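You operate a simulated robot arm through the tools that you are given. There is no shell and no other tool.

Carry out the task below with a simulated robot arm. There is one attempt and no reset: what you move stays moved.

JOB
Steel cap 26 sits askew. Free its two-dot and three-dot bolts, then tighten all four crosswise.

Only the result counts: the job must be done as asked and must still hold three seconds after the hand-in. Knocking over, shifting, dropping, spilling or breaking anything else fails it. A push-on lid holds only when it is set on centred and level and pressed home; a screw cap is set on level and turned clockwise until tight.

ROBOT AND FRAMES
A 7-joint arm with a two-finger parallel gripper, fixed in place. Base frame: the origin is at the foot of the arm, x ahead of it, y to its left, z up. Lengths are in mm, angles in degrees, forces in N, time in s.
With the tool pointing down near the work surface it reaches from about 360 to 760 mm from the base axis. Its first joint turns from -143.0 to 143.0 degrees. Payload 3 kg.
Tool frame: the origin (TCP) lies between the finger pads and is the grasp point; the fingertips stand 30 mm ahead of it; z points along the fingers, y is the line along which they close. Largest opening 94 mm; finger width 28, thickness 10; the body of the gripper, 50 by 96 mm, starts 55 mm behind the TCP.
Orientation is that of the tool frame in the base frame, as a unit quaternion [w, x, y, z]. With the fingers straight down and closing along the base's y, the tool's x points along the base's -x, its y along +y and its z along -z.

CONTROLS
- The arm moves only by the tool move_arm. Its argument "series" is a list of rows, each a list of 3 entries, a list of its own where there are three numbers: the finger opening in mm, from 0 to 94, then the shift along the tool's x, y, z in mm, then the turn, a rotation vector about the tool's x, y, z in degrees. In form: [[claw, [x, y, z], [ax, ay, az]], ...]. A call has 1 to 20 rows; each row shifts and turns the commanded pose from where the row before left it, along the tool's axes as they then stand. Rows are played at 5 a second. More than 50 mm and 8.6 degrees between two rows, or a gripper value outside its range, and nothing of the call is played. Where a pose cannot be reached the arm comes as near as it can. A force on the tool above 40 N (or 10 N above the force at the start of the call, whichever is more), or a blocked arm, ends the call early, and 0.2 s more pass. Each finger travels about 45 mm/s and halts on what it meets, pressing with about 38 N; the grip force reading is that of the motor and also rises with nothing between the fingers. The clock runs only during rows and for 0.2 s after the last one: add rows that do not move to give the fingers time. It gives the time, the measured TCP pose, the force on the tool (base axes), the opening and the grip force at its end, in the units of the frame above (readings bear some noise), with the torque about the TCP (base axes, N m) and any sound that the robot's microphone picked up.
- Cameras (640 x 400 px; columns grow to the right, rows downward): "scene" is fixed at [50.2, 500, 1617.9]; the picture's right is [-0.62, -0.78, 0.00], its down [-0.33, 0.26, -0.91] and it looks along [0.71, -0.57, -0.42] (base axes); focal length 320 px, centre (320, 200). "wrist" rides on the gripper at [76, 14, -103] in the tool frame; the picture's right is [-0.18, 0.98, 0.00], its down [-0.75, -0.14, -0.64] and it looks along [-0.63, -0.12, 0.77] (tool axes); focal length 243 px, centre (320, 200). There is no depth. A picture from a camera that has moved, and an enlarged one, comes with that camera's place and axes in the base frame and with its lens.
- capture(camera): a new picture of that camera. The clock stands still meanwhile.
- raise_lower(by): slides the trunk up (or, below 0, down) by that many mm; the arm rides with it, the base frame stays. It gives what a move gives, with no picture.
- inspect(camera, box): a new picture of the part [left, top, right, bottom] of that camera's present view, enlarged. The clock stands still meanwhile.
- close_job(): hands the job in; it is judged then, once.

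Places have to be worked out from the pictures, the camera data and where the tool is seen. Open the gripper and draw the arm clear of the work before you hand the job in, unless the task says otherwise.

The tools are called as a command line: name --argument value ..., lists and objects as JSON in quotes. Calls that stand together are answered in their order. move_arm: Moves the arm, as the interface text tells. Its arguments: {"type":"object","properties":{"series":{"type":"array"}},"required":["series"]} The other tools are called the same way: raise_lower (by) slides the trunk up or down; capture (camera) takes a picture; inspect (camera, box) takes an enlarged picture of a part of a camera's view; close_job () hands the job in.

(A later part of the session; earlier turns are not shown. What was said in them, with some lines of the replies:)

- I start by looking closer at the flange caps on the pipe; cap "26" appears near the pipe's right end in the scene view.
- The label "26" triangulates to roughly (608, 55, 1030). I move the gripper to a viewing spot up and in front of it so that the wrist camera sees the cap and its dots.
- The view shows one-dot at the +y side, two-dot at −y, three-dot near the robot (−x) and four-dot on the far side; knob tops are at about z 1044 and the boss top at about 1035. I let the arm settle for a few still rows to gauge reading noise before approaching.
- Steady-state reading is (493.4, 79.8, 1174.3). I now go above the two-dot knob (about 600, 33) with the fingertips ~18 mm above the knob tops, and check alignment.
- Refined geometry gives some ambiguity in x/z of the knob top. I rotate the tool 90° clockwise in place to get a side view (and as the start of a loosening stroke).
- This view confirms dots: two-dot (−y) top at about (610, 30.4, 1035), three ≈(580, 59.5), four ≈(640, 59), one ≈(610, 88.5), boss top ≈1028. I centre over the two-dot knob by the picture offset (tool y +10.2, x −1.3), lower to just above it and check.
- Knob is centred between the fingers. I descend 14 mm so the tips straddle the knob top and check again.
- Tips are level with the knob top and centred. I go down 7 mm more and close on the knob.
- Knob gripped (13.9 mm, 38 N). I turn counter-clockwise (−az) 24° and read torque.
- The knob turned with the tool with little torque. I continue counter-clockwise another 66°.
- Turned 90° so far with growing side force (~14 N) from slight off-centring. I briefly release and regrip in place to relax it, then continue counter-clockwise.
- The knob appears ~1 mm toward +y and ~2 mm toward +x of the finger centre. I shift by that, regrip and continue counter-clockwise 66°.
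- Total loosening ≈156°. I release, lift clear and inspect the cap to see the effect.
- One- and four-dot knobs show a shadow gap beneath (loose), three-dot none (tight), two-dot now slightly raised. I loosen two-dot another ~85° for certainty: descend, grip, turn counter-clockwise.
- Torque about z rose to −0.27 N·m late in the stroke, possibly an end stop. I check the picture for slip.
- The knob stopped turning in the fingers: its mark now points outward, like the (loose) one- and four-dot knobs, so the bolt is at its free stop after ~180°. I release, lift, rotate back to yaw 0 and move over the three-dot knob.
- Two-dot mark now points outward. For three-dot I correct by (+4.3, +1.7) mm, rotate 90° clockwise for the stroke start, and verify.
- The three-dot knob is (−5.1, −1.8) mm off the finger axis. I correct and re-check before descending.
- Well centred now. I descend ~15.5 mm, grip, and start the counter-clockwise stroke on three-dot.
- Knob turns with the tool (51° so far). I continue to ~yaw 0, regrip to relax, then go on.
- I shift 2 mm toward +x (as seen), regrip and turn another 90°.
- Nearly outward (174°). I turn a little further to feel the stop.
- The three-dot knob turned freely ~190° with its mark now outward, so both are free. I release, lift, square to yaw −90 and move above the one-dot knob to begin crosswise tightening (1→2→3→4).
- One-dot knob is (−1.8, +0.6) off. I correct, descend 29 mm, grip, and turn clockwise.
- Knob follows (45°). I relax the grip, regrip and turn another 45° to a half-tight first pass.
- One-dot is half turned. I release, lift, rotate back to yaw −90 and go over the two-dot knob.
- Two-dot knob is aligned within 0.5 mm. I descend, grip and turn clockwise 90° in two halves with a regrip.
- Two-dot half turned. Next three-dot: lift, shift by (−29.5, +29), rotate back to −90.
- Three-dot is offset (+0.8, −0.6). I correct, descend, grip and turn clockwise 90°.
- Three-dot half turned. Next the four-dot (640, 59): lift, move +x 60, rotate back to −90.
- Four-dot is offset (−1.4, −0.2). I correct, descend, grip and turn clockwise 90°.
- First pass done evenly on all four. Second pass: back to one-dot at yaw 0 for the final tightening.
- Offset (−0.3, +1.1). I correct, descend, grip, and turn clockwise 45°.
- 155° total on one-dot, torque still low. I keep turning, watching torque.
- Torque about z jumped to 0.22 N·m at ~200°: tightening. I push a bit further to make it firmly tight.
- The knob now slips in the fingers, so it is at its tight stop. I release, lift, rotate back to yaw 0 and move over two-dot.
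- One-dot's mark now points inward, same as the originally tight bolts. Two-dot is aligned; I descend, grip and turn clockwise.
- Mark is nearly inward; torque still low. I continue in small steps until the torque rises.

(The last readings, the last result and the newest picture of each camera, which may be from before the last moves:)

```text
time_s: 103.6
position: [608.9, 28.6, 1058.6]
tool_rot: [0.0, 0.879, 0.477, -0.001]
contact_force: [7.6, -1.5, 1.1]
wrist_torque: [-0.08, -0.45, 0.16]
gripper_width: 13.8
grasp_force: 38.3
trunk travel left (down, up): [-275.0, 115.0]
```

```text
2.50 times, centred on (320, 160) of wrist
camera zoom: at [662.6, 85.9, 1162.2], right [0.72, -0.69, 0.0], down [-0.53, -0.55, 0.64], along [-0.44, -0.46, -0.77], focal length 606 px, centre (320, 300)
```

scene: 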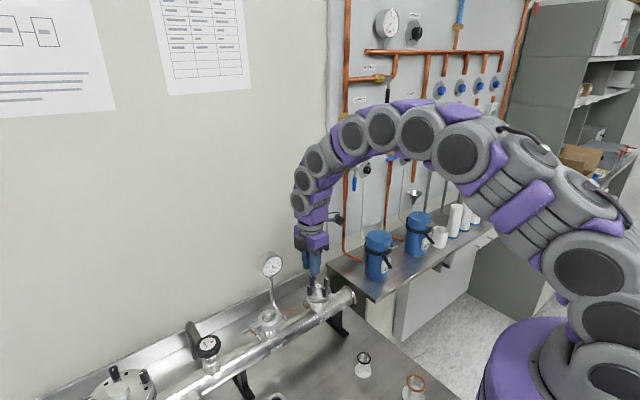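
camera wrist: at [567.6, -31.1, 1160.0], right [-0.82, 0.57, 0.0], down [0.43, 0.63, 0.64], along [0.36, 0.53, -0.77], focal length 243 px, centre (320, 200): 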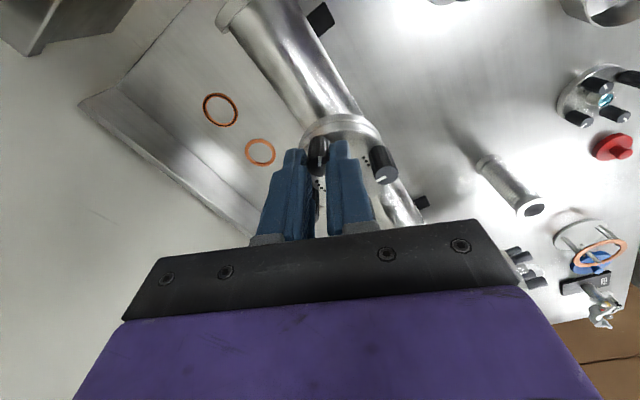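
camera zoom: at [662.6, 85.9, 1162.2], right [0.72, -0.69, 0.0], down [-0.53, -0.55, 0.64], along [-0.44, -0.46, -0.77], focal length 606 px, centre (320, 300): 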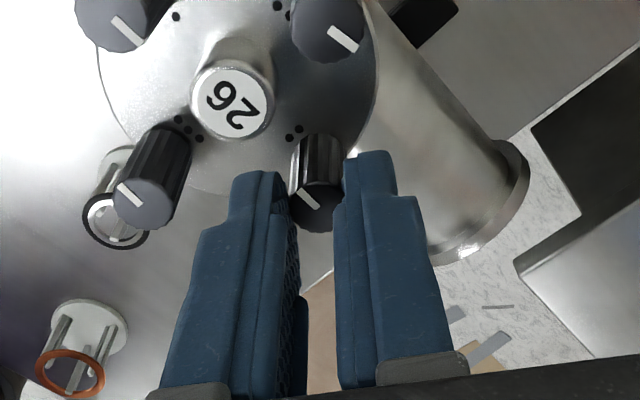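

Two-dot hit its tight stop (0.21 N·m, then slip), mark inward. Release, lift, rotate back and go to three-dot.

move_arm --series '[[20, [0, 0, 0], [0, 0, 0]], [20, [0, 0, 0], [0, 0, 0]], [20, [0, 0, -15], [0, 0, 0]], [20, [0, 0, -15], [0, 0, 0]], [20, [0, 0, 0], [0, 0, -8]], [20, [0, 0, 0], [0, 0, -8]], [20, [0, 0, 0], [0, 0, -8]], [20, [0, 0, 0], [0, 0, -8]], [20, [0, 0, 0], [0, 0, -8]], [20, [0, 0, 0], [0, 0, -8]], [20, [0, 0, 0], [0, 0, -8]], [20, [0, 0, 0], [0, 0, -8]], [20, [0, 0, 0], [0, 0, -8]], [20, [0, 0, 0], [0, 0, -8]], [20, [0, 0, 0], [0, 0, -8]], [20, [0, 0, 0], [0, 0, -8]], [20, [0, 0, 0], [0, 0, -8]], [20, [0, 0, 0], [0, 0, -8]], [20, [0, 0, 0], [0, 0, -8]], [20, [0, 0, 0], [0, 0, -3]]]'

move_arm --series '[[20, [15, 14.5, 0], [0, 0, 0]], [20, [14.5, 14.5, 0], [0, 0, 0]], [20, [0, 0, 0], [0, 0, 0]], [20, [0, 0, 0], [0, 0, 0]]]'

inspect --camera "wrist" --box '[256, 80, 384, 240]'

inspect --camera "scene" --box '[305, 270, 345, 310]'

```text
time_s: 107.8
position: [609.1, 29.8, 1089.8]
tool_rot: [0.0, -0.001, 1.0, 0.0]
contact_force: [-0.3, 0.5, -0.8]
wrist_torque: [0.03, -0.02, -0.02]
gripper_width: 19.9
grasp_force: 0.1
trunk travel left (down, up): [-275.0, 115.0]
```

```text
time_s: 108.8
position: [579.4, 60.0, 1089.1]
tool_rot: [0.002, 0.0, 1.0, 0.001]
contact_force: [-0.2, -0.1, 0.1]
wrist_torque: [-0.02, -0.02, 0.0]
gripper_width: 20.2
grasp_force: 0.0
trunk travel left (down, up): [-275.0, 115.0]
```

```text
2.50 times, centred on (320, 160) of wrist
camera zoom: at [503.2, 75.1, 1191.8], right [0.18, 0.98, 0.0], down [0.75, -0.14, 0.64], along [0.63, -0.12, -0.77], focal length 606 px, centre (320, 300)
```

zoom: 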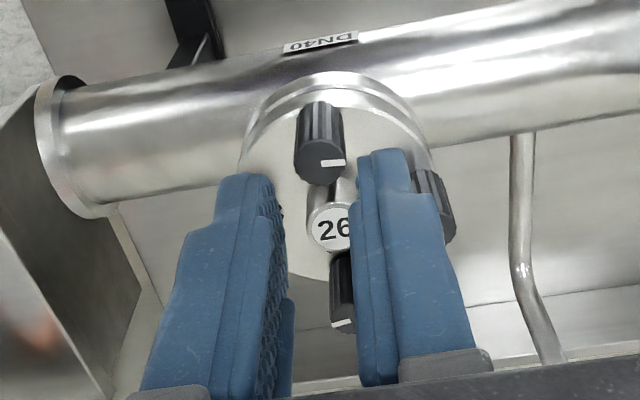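

```text
10.00 times, centred on (325, 290) of scene
camera zoom: at [50.2, 500.0, 1617.9], right [-0.62, -0.78, 0.0], down [-0.33, 0.26, -0.91], along [0.71, -0.57, -0.42], focal length 3203 px, centre (270, -700)
```

zoom: 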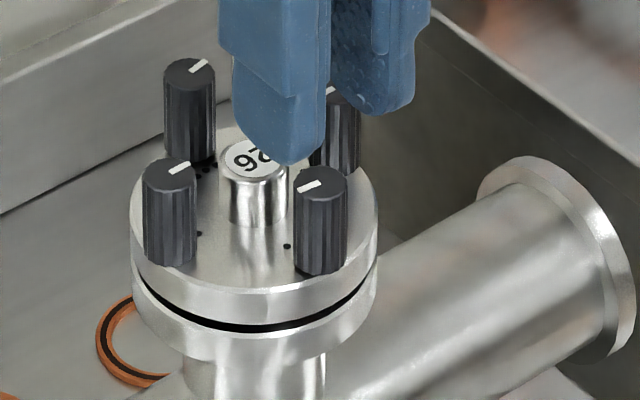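

Three-dot aligned within 1 mm. I correct, descend, grip and turn clockwise to the stop.

move_arm --series '[[20, [-1, -0.2, 8], [0, 0, 0]], [20, [0, 0, 8], [0, 0, 0]], [20, [0, 0, 8], [0, 0, 0]], [20, [0, 0, 6], [0, 0, 0]], [20, [0, 0, 0], [0, 0, 0]], [8, [0, 0, 0], [0, 0, 0]], [8, [0, 0, 0], [0, 0, 0]], [8, [0, 0, 0], [0, 0, 6.5]], [8, [0, 0, 0], [0, 0, 6.5]], [8, [0, 0, 0], [0, 0, 6.5]], [8, [0, 0, 0], [0, 0, 6.5]], [8, [0, 0, 0], [0, 0, 6.5]], [8, [0, 0, 0], [0, 0, 6.5]], [8, [0, 0, 0], [0, 0, 6.5]]]'

move_arm --series '[[19, [0, 0, 0], [0, 0, 0]], [19, [0, 0, 0], [0, 0, 0]], [8, [0, 0, 0], [0, 0, 0]], [8, [0, 0, 0], [0, 0, 0]], [8, [0, 0, 0], [0, 0, 6.5]], [8, [0, 0, 0], [0, 0, 6.5]], [8, [0, 0, 0], [0, 0, 6.5]], [8, [0, 0, 0], [0, 0, 6.5]], [8, [0, 0, 0], [0, 0, 6.5]], [8, [0, 0, 0], [0, 0, 6.5]], [8, [0, 0, 0], [0, 0, 6.5]]]'

move_arm --series '[[8, [0, 0, 0], [0, 0, 6]], [8, [0, 0, 0], [0, 0, 6]]]'

move_arm --series '[[8, [0, 0, 0], [0, 0, 5]], [8, [0, 0, 0], [0, 0, 5]]]'

inspect --camera "wrist" --box '[256, 80, 384, 240]'

```text
time_s: 111.8
position: [580.6, 59.7, 1058.8]
tool_rot: [0.001, 0.388, 0.922, 0.0]
contact_force: [-2.5, 6.6, 0.8]
wrist_torque: [0.39, 0.16, 0.03]
gripper_width: 13.7
grasp_force: 37.5
trunk travel left (down, up): [-275.0, 115.0]
```

```text
time_s: 114.2
position: [580.3, 60.1, 1059.4]
tool_rot: [0.001, 0.714, 0.7, 0.001]
contact_force: [3.8, -0.4, 5.5]
wrist_torque: [-0.03, -0.39, 0.18]
gripper_width: 13.8
grasp_force: 37.8
trunk travel left (down, up): [-275.0, 115.0]
```

```text
time_s: 114.8
position: [579.5, 60.0, 1058.9]
tool_rot: [0.0, 0.783, 0.622, 0.0]
contact_force: [4.0, 0.4, 4.1]
wrist_torque: [0.02, -0.19, 0.14]
gripper_width: 14.0
grasp_force: 38.7
trunk travel left (down, up): [-275.0, 115.0]
```

```text
time_s: 115.4
position: [580.2, 60.1, 1058.5]
tool_rot: [0.001, 0.834, 0.551, -0.001]
contact_force: [4.3, 1.2, 0.8]
wrist_torque: [0.06, -0.2, 0.25]
gripper_width: 13.7
grasp_force: 38.7
trunk travel left (down, up): [-275.0, 115.0]
```

```text
2.50 times, centred on (320, 160) of wrist
camera zoom: at [623.8, 125.1, 1161.8], right [0.83, -0.55, 0.0], down [-0.43, -0.64, 0.64], along [-0.36, -0.54, -0.77], focal length 606 px, centre (320, 300)
```

zoom: 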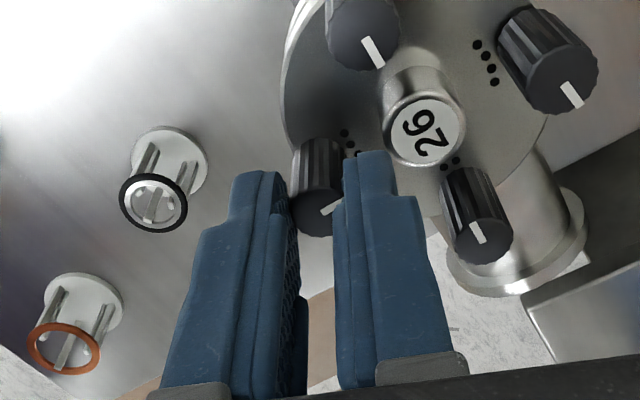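

Three-dot stopped with mark inward (0.25 N·m). Release, lift, rotate back and go to four-dot.

move_arm --series '[[20, [0, 0, 0], [0, 0, 0]], [20, [0, 0, 0], [0, 0, 0]], [20, [0, 0, -15], [0, 0, 0]], [20, [0, 0, -15], [0, 0, 0]], [20, [0, 0, 0], [0, 0, -8]], [20, [0, 0, 0], [0, 0, -8]], [20, [0, 0, 0], [0, 0, -8]], [20, [0, 0, 0], [0, 0, -8]], [20, [0, 0, 0], [0, 0, -8]], [20, [0, 0, 0], [0, 0, -8]], [20, [0, 0, 0], [0, 0, -8]], [20, [0, 0, 0], [0, 0, -8]], [20, [0, 0, 0], [0, 0, -8]], [20, [0, 0, 0], [0, 0, -8]], [20, [0, 0, 0], [0, 0, -8]], [20, [0, 0, 0], [0, 0, -8]], [20, [0, 0, 0], [0, 0, -8]], [20, [0, 0, 0], [0, 0, -8]], [20, [0, 0, 0], [0, 0, -1]]]'

move_arm --series '[[20, [-30, 0, 0], [0, 0, 0]], [20, [-29, 0, 0], [0, 0, 0]], [20, [0, 0, 0], [0, 0, 0]], [20, [0, 0, 0], [0, 0, 0]]]'

inspect --camera "wrist" --box '[256, 80, 384, 240]'

inspect --camera "scene" --box '[305, 270, 345, 310]'

```text
time_s: 119.4
position: [581.0, 59.3, 1089.5]
tool_rot: [0.001, 0.0, 1.0, 0.0]
contact_force: [-0.7, -0.3, -0.7]
wrist_torque: [0.01, -0.05, -0.02]
gripper_width: 20.0
grasp_force: 0.0
trunk travel left (down, up): [-275.0, 115.0]
```

```text
time_s: 120.4
position: [638.6, 60.3, 1089.7]
tool_rot: [0.0, 0.0, 1.0, -0.001]
contact_force: [0.4, -0.6, -0.1]
wrist_torque: [-0.02, 0.0, 0.01]
gripper_width: 20.1
grasp_force: 0.1
trunk travel left (down, up): [-275.0, 115.0]
```

```text
2.50 times, centred on (320, 160) of wrist
camera zoom: at [562.7, 75.7, 1192.3], right [0.18, 0.98, 0.0], down [0.75, -0.14, 0.64], along [0.63, -0.12, -0.77], focal length 606 px, centre (320, 300)
```

zoom: 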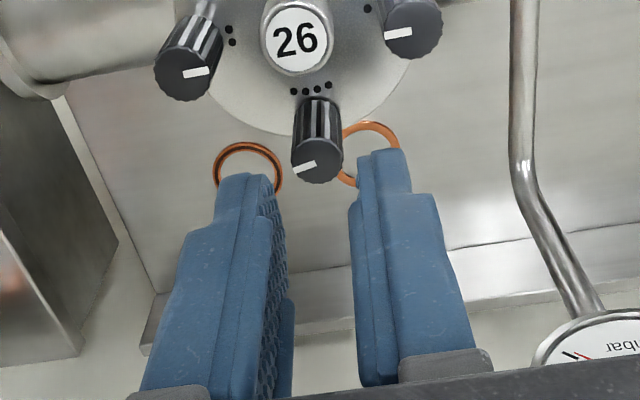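

```text
10.00 times, centred on (325, 290) of scene
camera zoom: at [50.2, 500.0, 1617.9], right [-0.62, -0.78, 0.0], down [-0.33, 0.26, -0.91], along [0.71, -0.57, -0.42], focal length 3203 px, centre (270, -700)
```

zoom: 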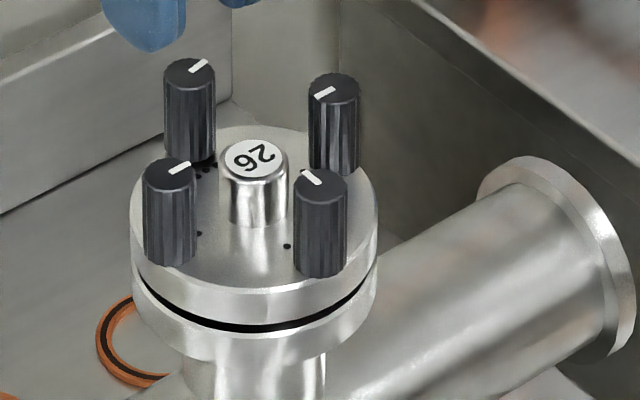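

Four-dot is aligned. To keep the wrist camera away from the gauge I start the stroke from yaw −32, then descend and grip.

move_arm --series '[[20, [-0.4, -0.4, 0], [0, 0, -8]], [20, [0, 0, 0], [0, 0, -8]], [20, [0, 0, 0], [0, 0, -8]], [20, [0, 0, 0], [0, 0, -8]], [20, [0, 0, 8], [0, 0, 0]], [20, [0, 0, 0], [0, 0, 0]], [20, [0, 0, 0], [0, 0, 0]]]'

inspect --camera "wrist" --box '[256, 80, 384, 240]'

```text
time_s: 122.0
position: [639.1, 59.8, 1081.2]
tool_rot: [0.0, -0.275, 0.961, -0.001]
contact_force: [0.6, 0.1, 0.0]
wrist_torque: [-0.06, 0.01, 0.01]
gripper_width: 20.1
grasp_force: 0.0
trunk travel left (down, up): [-275.0, 115.0]
```

```text
2.50 times, centred on (320, 160) of wrist
camera zoom: at [567.3, 32.2, 1184.6], right [-0.36, 0.93, 0.0], down [0.71, 0.28, 0.64], along [0.6, 0.23, -0.77], focal length 606 px, centre (320, 300)
```

zoom: 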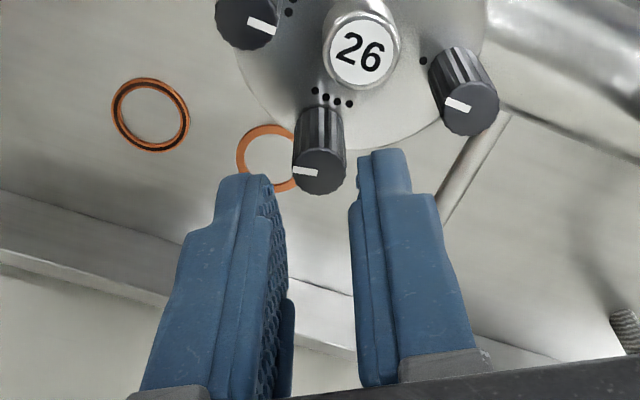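

Still centred. Descend 22.5 mm, grip and turn clockwise.

move_arm --series '[[20, [0, 0, 8], [0, 0, 0]], [20, [0, 0, 8], [0, 0, 0]], [20, [0, 0, 6], [0, 0, 0]], [20, [0, 0, 0], [0, 0, 0]], [8, [0, 0, 0], [0, 0, 0]], [8, [0, 0, 0], [0, 0, 0]], [8, [0, 0, 0], [0, 0, 6.5]], [8, [0, 0, 0], [0, 0, 6.5]], [8, [0, 0, 0], [0, 0, 6.5]], [8, [0, 0, 0], [0, 0, 6.5]], [8, [0, 0, 0], [0, 0, 6.5]], [8, [0, 0, 0], [0, 0, 6.5]], [8, [0, 0, 0], [0, 0, 6.5]]]'

move_arm --series '[[19, [0, 0, 0], [0, 0, 0]], [19, [0, 0, 0], [0, 0, 0]], [8, [0, 0, 0], [0, 0, 0]], [8, [0, 0, 0], [0, 0, 0]], [8, [0, 0, 0], [0, 0, 6.5]], [8, [0, 0, 0], [0, 0, 6.5]], [8, [0, 0, 0], [0, 0, 6.5]], [8, [0, 0, 0], [0, 0, 6.5]], [8, [0, 0, 0], [0, 0, 6.5]], [8, [0, 0, 0], [0, 0, 6.5]]]'

move_arm --series '[[8, [0, 0, 0], [0, 0, 6]], [8, [0, 0, 0], [0, 0, 6]]]'

inspect --camera "wrist" --box '[256, 80, 384, 240]'

```text
time_s: 124.8
position: [638.5, 59.6, 1059.9]
tool_rot: [0.0, 0.118, 0.993, 0.0]
contact_force: [-4.2, 3.2, 0.2]
wrist_torque: [0.16, 0.14, 0.0]
gripper_width: 13.8
grasp_force: 37.8
trunk travel left (down, up): [-275.0, 115.0]
```

```text
time_s: 127.0
position: [640.3, 59.0, 1058.7]
tool_rot: [0.0, 0.443, 0.897, 0.0]
contact_force: [-0.7, 4.1, 4.0]
wrist_torque: [0.22, 0.14, 0.06]
gripper_width: 13.8
grasp_force: 37.9
trunk travel left (down, up): [-275.0, 115.0]
```

```text
time_s: 127.6
position: [639.6, 58.9, 1059.2]
tool_rot: [0.002, 0.534, 0.845, 0.0]
contact_force: [-2.1, 3.6, 1.6]
wrist_torque: [0.25, 0.12, 0.01]
gripper_width: 13.9
grasp_force: 38.1
trunk travel left (down, up): [-275.0, 115.0]
```

```text
2.50 times, centred on (320, 160) of wrist
camera zoom: at [620.1, 135.0, 1162.2], right [0.97, 0.26, 0.0], down [0.2, -0.74, 0.64], along [0.16, -0.62, -0.77], focal length 606 px, centre (320, 300)
```

zoom: 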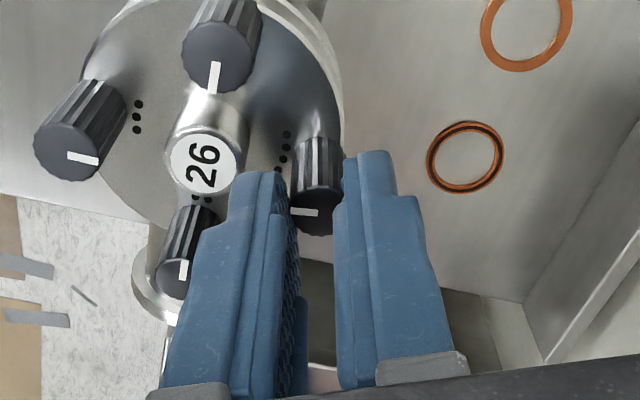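

move_arm --series '[[8, [0, 0, 0], [0, 0, 6]], [8, [0, 0, 0], [0, 0, 6]]]'

move_arm --series '[[8, [0, 0, 0], [0, 0, 5]], [8, [0, 0, 0], [0, 0, 5]]]'

move_arm --series '[[8, [0, 0, 0], [0, 0, 5]], [8, [0, 0, 0], [0, 0, 5]]]'

inspect --camera "wrist" --box '[256, 80, 384, 240]'

```text
time_s: 128.2
position: [639.2, 59.2, 1059.3]
tool_rot: [0.001, 0.62, 0.785, 0.0]
contact_force: [-1.9, 3.1, 3.7]
wrist_torque: [0.12, 0.13, 0.17]
gripper_width: 13.7
grasp_force: 37.8
trunk travel left (down, up): [-275.0, 115.0]
```

```text
time_s: 128.8
position: [639.2, 59.5, 1059.4]
tool_rot: [0.0, 0.686, 0.728, 0.001]
contact_force: [-2.7, -1.5, 1.8]
wrist_torque: [-0.12, 0.18, 0.2]
gripper_width: 13.9
grasp_force: 38.0
trunk travel left (down, up): [-275.0, 115.0]
```

```text
time_s: 129.4
position: [639.4, 58.9, 1059.1]
tool_rot: [0.001, 0.747, 0.665, 0.001]
contact_force: [-1.3, -0.7, 2.0]
wrist_torque: [-0.1, 0.27, 0.1]
gripper_width: 13.9
grasp_force: 37.9
trunk travel left (down, up): [-275.0, 115.0]
```

```text
2.50 times, centred on (320, 160) of wrist
camera zoom: at [662.6, 133.3, 1162.4], right [0.96, -0.3, 0.0], down [-0.23, -0.73, 0.64], along [-0.19, -0.61, -0.77], focal length 606 px, centre (320, 300)
```

zoom: 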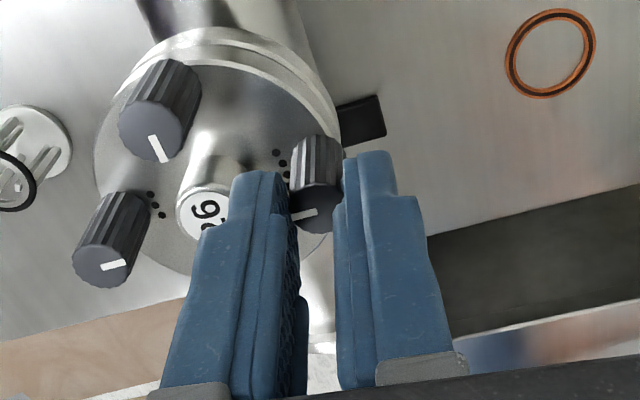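

All four reached their stop with the mark inward. I release, lift and look at the result.

move_arm --series '[[20, [0, 0, 0], [0, 0, 0]], [20, [0, 0, 0], [0, 0, 0]], [20, [0, 0, -20], [0, 0, 0]], [20, [0, 0, -20], [0, 0, 0]], [20, [0, 0, -20], [0, 0, -8]], [20, [0, 0, 0], [0, 0, -8]], [20, [0, 0, 0], [0, 0, -8]], [20, [0, 0, 0], [0, 0, -8]], [20, [0, 0, 0], [0, 0, -8]], [20, [0, 0, 0], [0, 0, -8]], [20, [0, 0, 0], [0, 0, -8]], [20, [0, 0, 0], [0, 0, -8]], [20, [0, 0, 0], [0, 0, -8]], [20, [0, 0, 0], [0, 0, -8]], [20, [0, 0, 0], [0, 0, -8]], [20, [0, 0, 0], [0, 0, -8]], [20, [30, 0, -10], [0, 0, 0]], [20, [40, 0, -10], [0, 0, 0]], [20, [0, 0, 0], [0, 0, 0]], [20, [0, 0, 0], [0, 0, 0]]]'

capture --camera "wrist"

inspect --camera "wrist" --box '[266, 90, 382, 180]'

inspect --camera "scene" --box '[303, 272, 343, 304]'

```text
time_s: 133.6
position: [570.3, 60.3, 1137.4]
tool_rot: [0.001, 0.004, 1.0, -0.001]
contact_force: [-0.3, 0.0, -0.4]
wrist_torque: [0.03, 0.0, 0.02]
gripper_width: 19.8
grasp_force: 0.1
trunk travel left (down, up): [-275.0, 115.0]
```

```text
taken
camera wrist: at [494.1, 75.4, 1240.5], right [0.19, 0.98, 0.0], down [0.75, -0.15, 0.64], along [0.63, -0.12, -0.77], focal length 243 px, centre (320, 200)
```

wrist: 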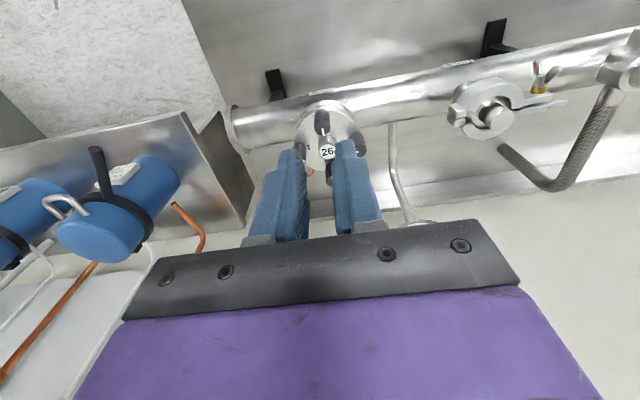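

```text
4.44 times, centred on (324, 135) of wrist
camera zoom: at [494.1, 75.4, 1240.5], right [0.19, 0.98, 0.0], down [0.75, -0.15, 0.64], along [0.63, -0.12, -0.77], focal length 1078 px, centre (302, 489)
```

zoom: 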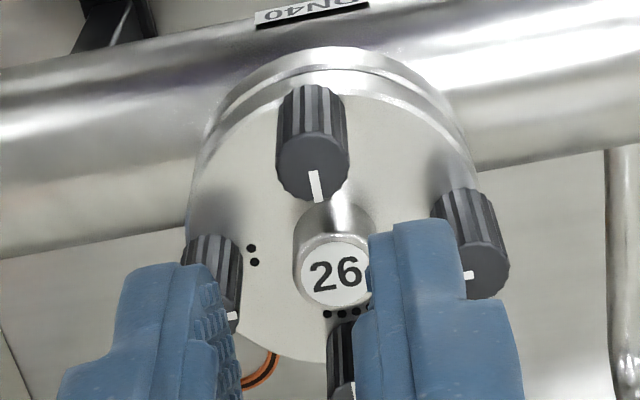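

```text
12.50 times, centred on (323, 288) of scene
camera zoom: at [50.2, 500.0, 1617.9], right [-0.62, -0.78, 0.0], down [-0.33, 0.26, -0.91], along [0.71, -0.57, -0.42], focal length 4004 px, centre (282, -900)
```

zoom: 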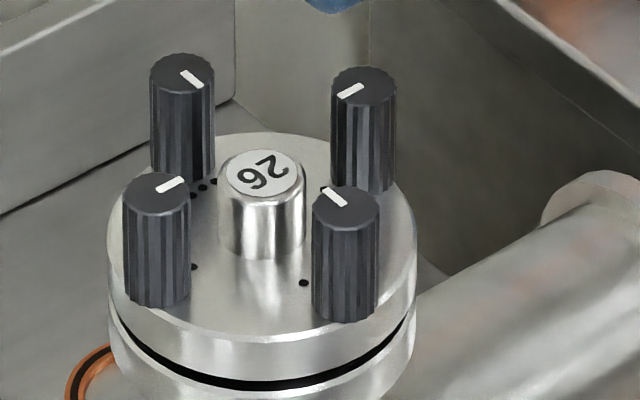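

inspect --camera "scene" --box '[310, 274, 336, 290]'

inspect --camera "scene" --box '[308, 288, 340, 308]'

```text
16.00 times, centred on (323, 282) of scene
camera zoom: at [50.2, 500.0, 1617.9], right [-0.62, -0.78, 0.0], down [-0.33, 0.26, -0.91], along [0.71, -0.57, -0.42], focal length 5125 px, centre (272, -1112)
```

zoom: 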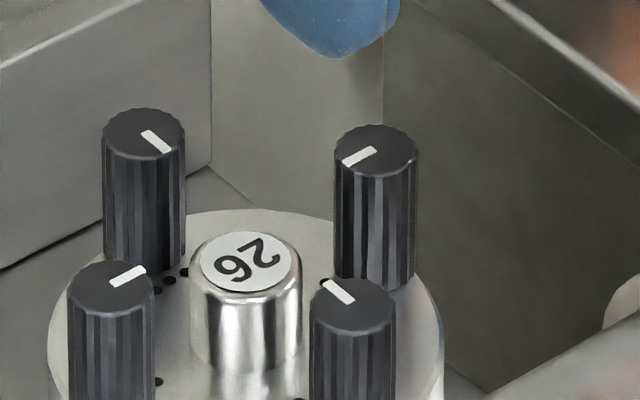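

```text
16.00 times, centred on (324, 298) of scene
camera zoom: at [50.2, 500.0, 1617.9], right [-0.62, -0.78, 0.0], down [-0.33, 0.26, -0.91], along [0.71, -0.57, -0.42], focal length 5125 px, centre (256, -1368)
```

zoom: 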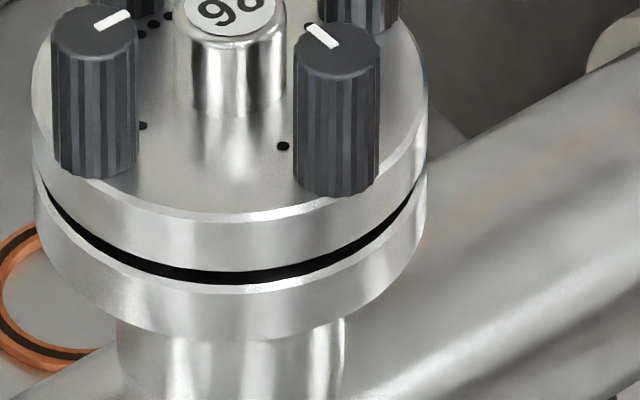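

All four marks point inward within a few degrees (same angle as the originally tight bolts), the shadow gaps under the knobs are gone, and the flange gap looks even. I open the gripper and draw the arm clear.

move_arm --series '[[60, [0, 0, -30], [0, 0, 0]], [94, [0, 0, -40], [0, 0, 0]], [94, [10, 0, -40], [0, 0, 0]], [94, [20, 0, -30], [0, 0, 0]], [94, [20, 0, -20], [0, 0, 0]], [94, [0, 0, 0], [0, 0, 0]], [94, [0, 0, 0], [0, 0, 0]], [94, [0, 0, 0], [0, 0, 0]]]'

inspect --camera "wrist" --box '[282, 120, 362, 200]'

capture --camera "scene"

```text
time_s: 135.4
position: [518.5, 60.9, 1297.3]
tool_rot: [-0.001, 0.005, 1.0, -0.001]
contact_force: [-0.3, 0.0, 0.4]
wrist_torque: [0.02, 0.0, -0.03]
gripper_width: 93.9
grasp_force: 0.3
trunk travel left (down, up): [-275.0, 115.0]
```

```text
5.00 times, centred on (322, 160) of wrist
camera zoom: at [442.5, 76.5, 1400.7], right [0.19, 0.98, 0.0], down [0.75, -0.15, 0.64], along [0.63, -0.12, -0.77], focal length 1213 px, centre (310, 400)
```

zoom: 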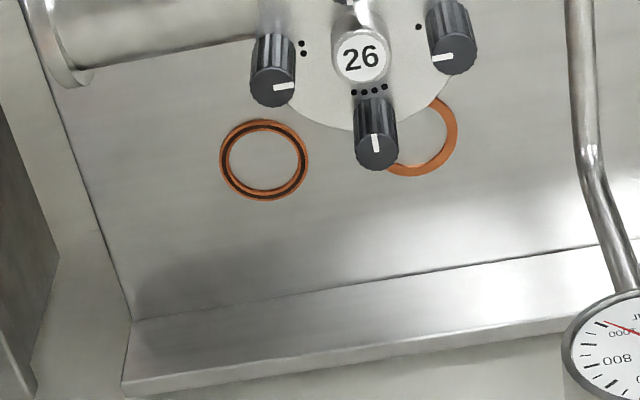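

```text
taken
```

scene: 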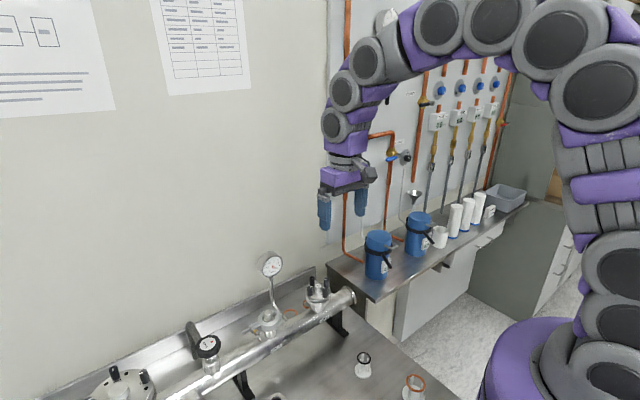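

The arm is clear, all four marks point inward, nothing else has moved. I hand the job in.

close_job

```text
The job is handed in.
```

I freed the two-dot and three-dot bolts on cap 26, then tightened all four crosswise. The job is handed in, but the tool gave no verdict.

- **Freeing:** I turned both bolts counter-clockwise about 180–190°, until their marks pointed outward like the already loose one-dot and four-dot bolts. The two-dot bolt met a stop. The three-dot bolt turned freely, and I stopped there without feeling for one.
- **Tightening:** I worked in the order one, two, three, four, so opposite bolts followed each other. The first pass was about 90° on each bolt, and the second went clockwise until the bolt would turn no further.
- **How tight:** each bolt was turned until the fingers slipped on the knob, at about 0.2–0.25 N·m. That is all this grip can apply, so I took the slip as the tight stop. All four marks now point inward, within a few degrees of where the two tight bolts started.
- **Level:** in the pictures the gap between the flanges looks even all round. I had no measurement of the tilt.

I saw nothing else move. The gripper is open and the arm is drawn clear.
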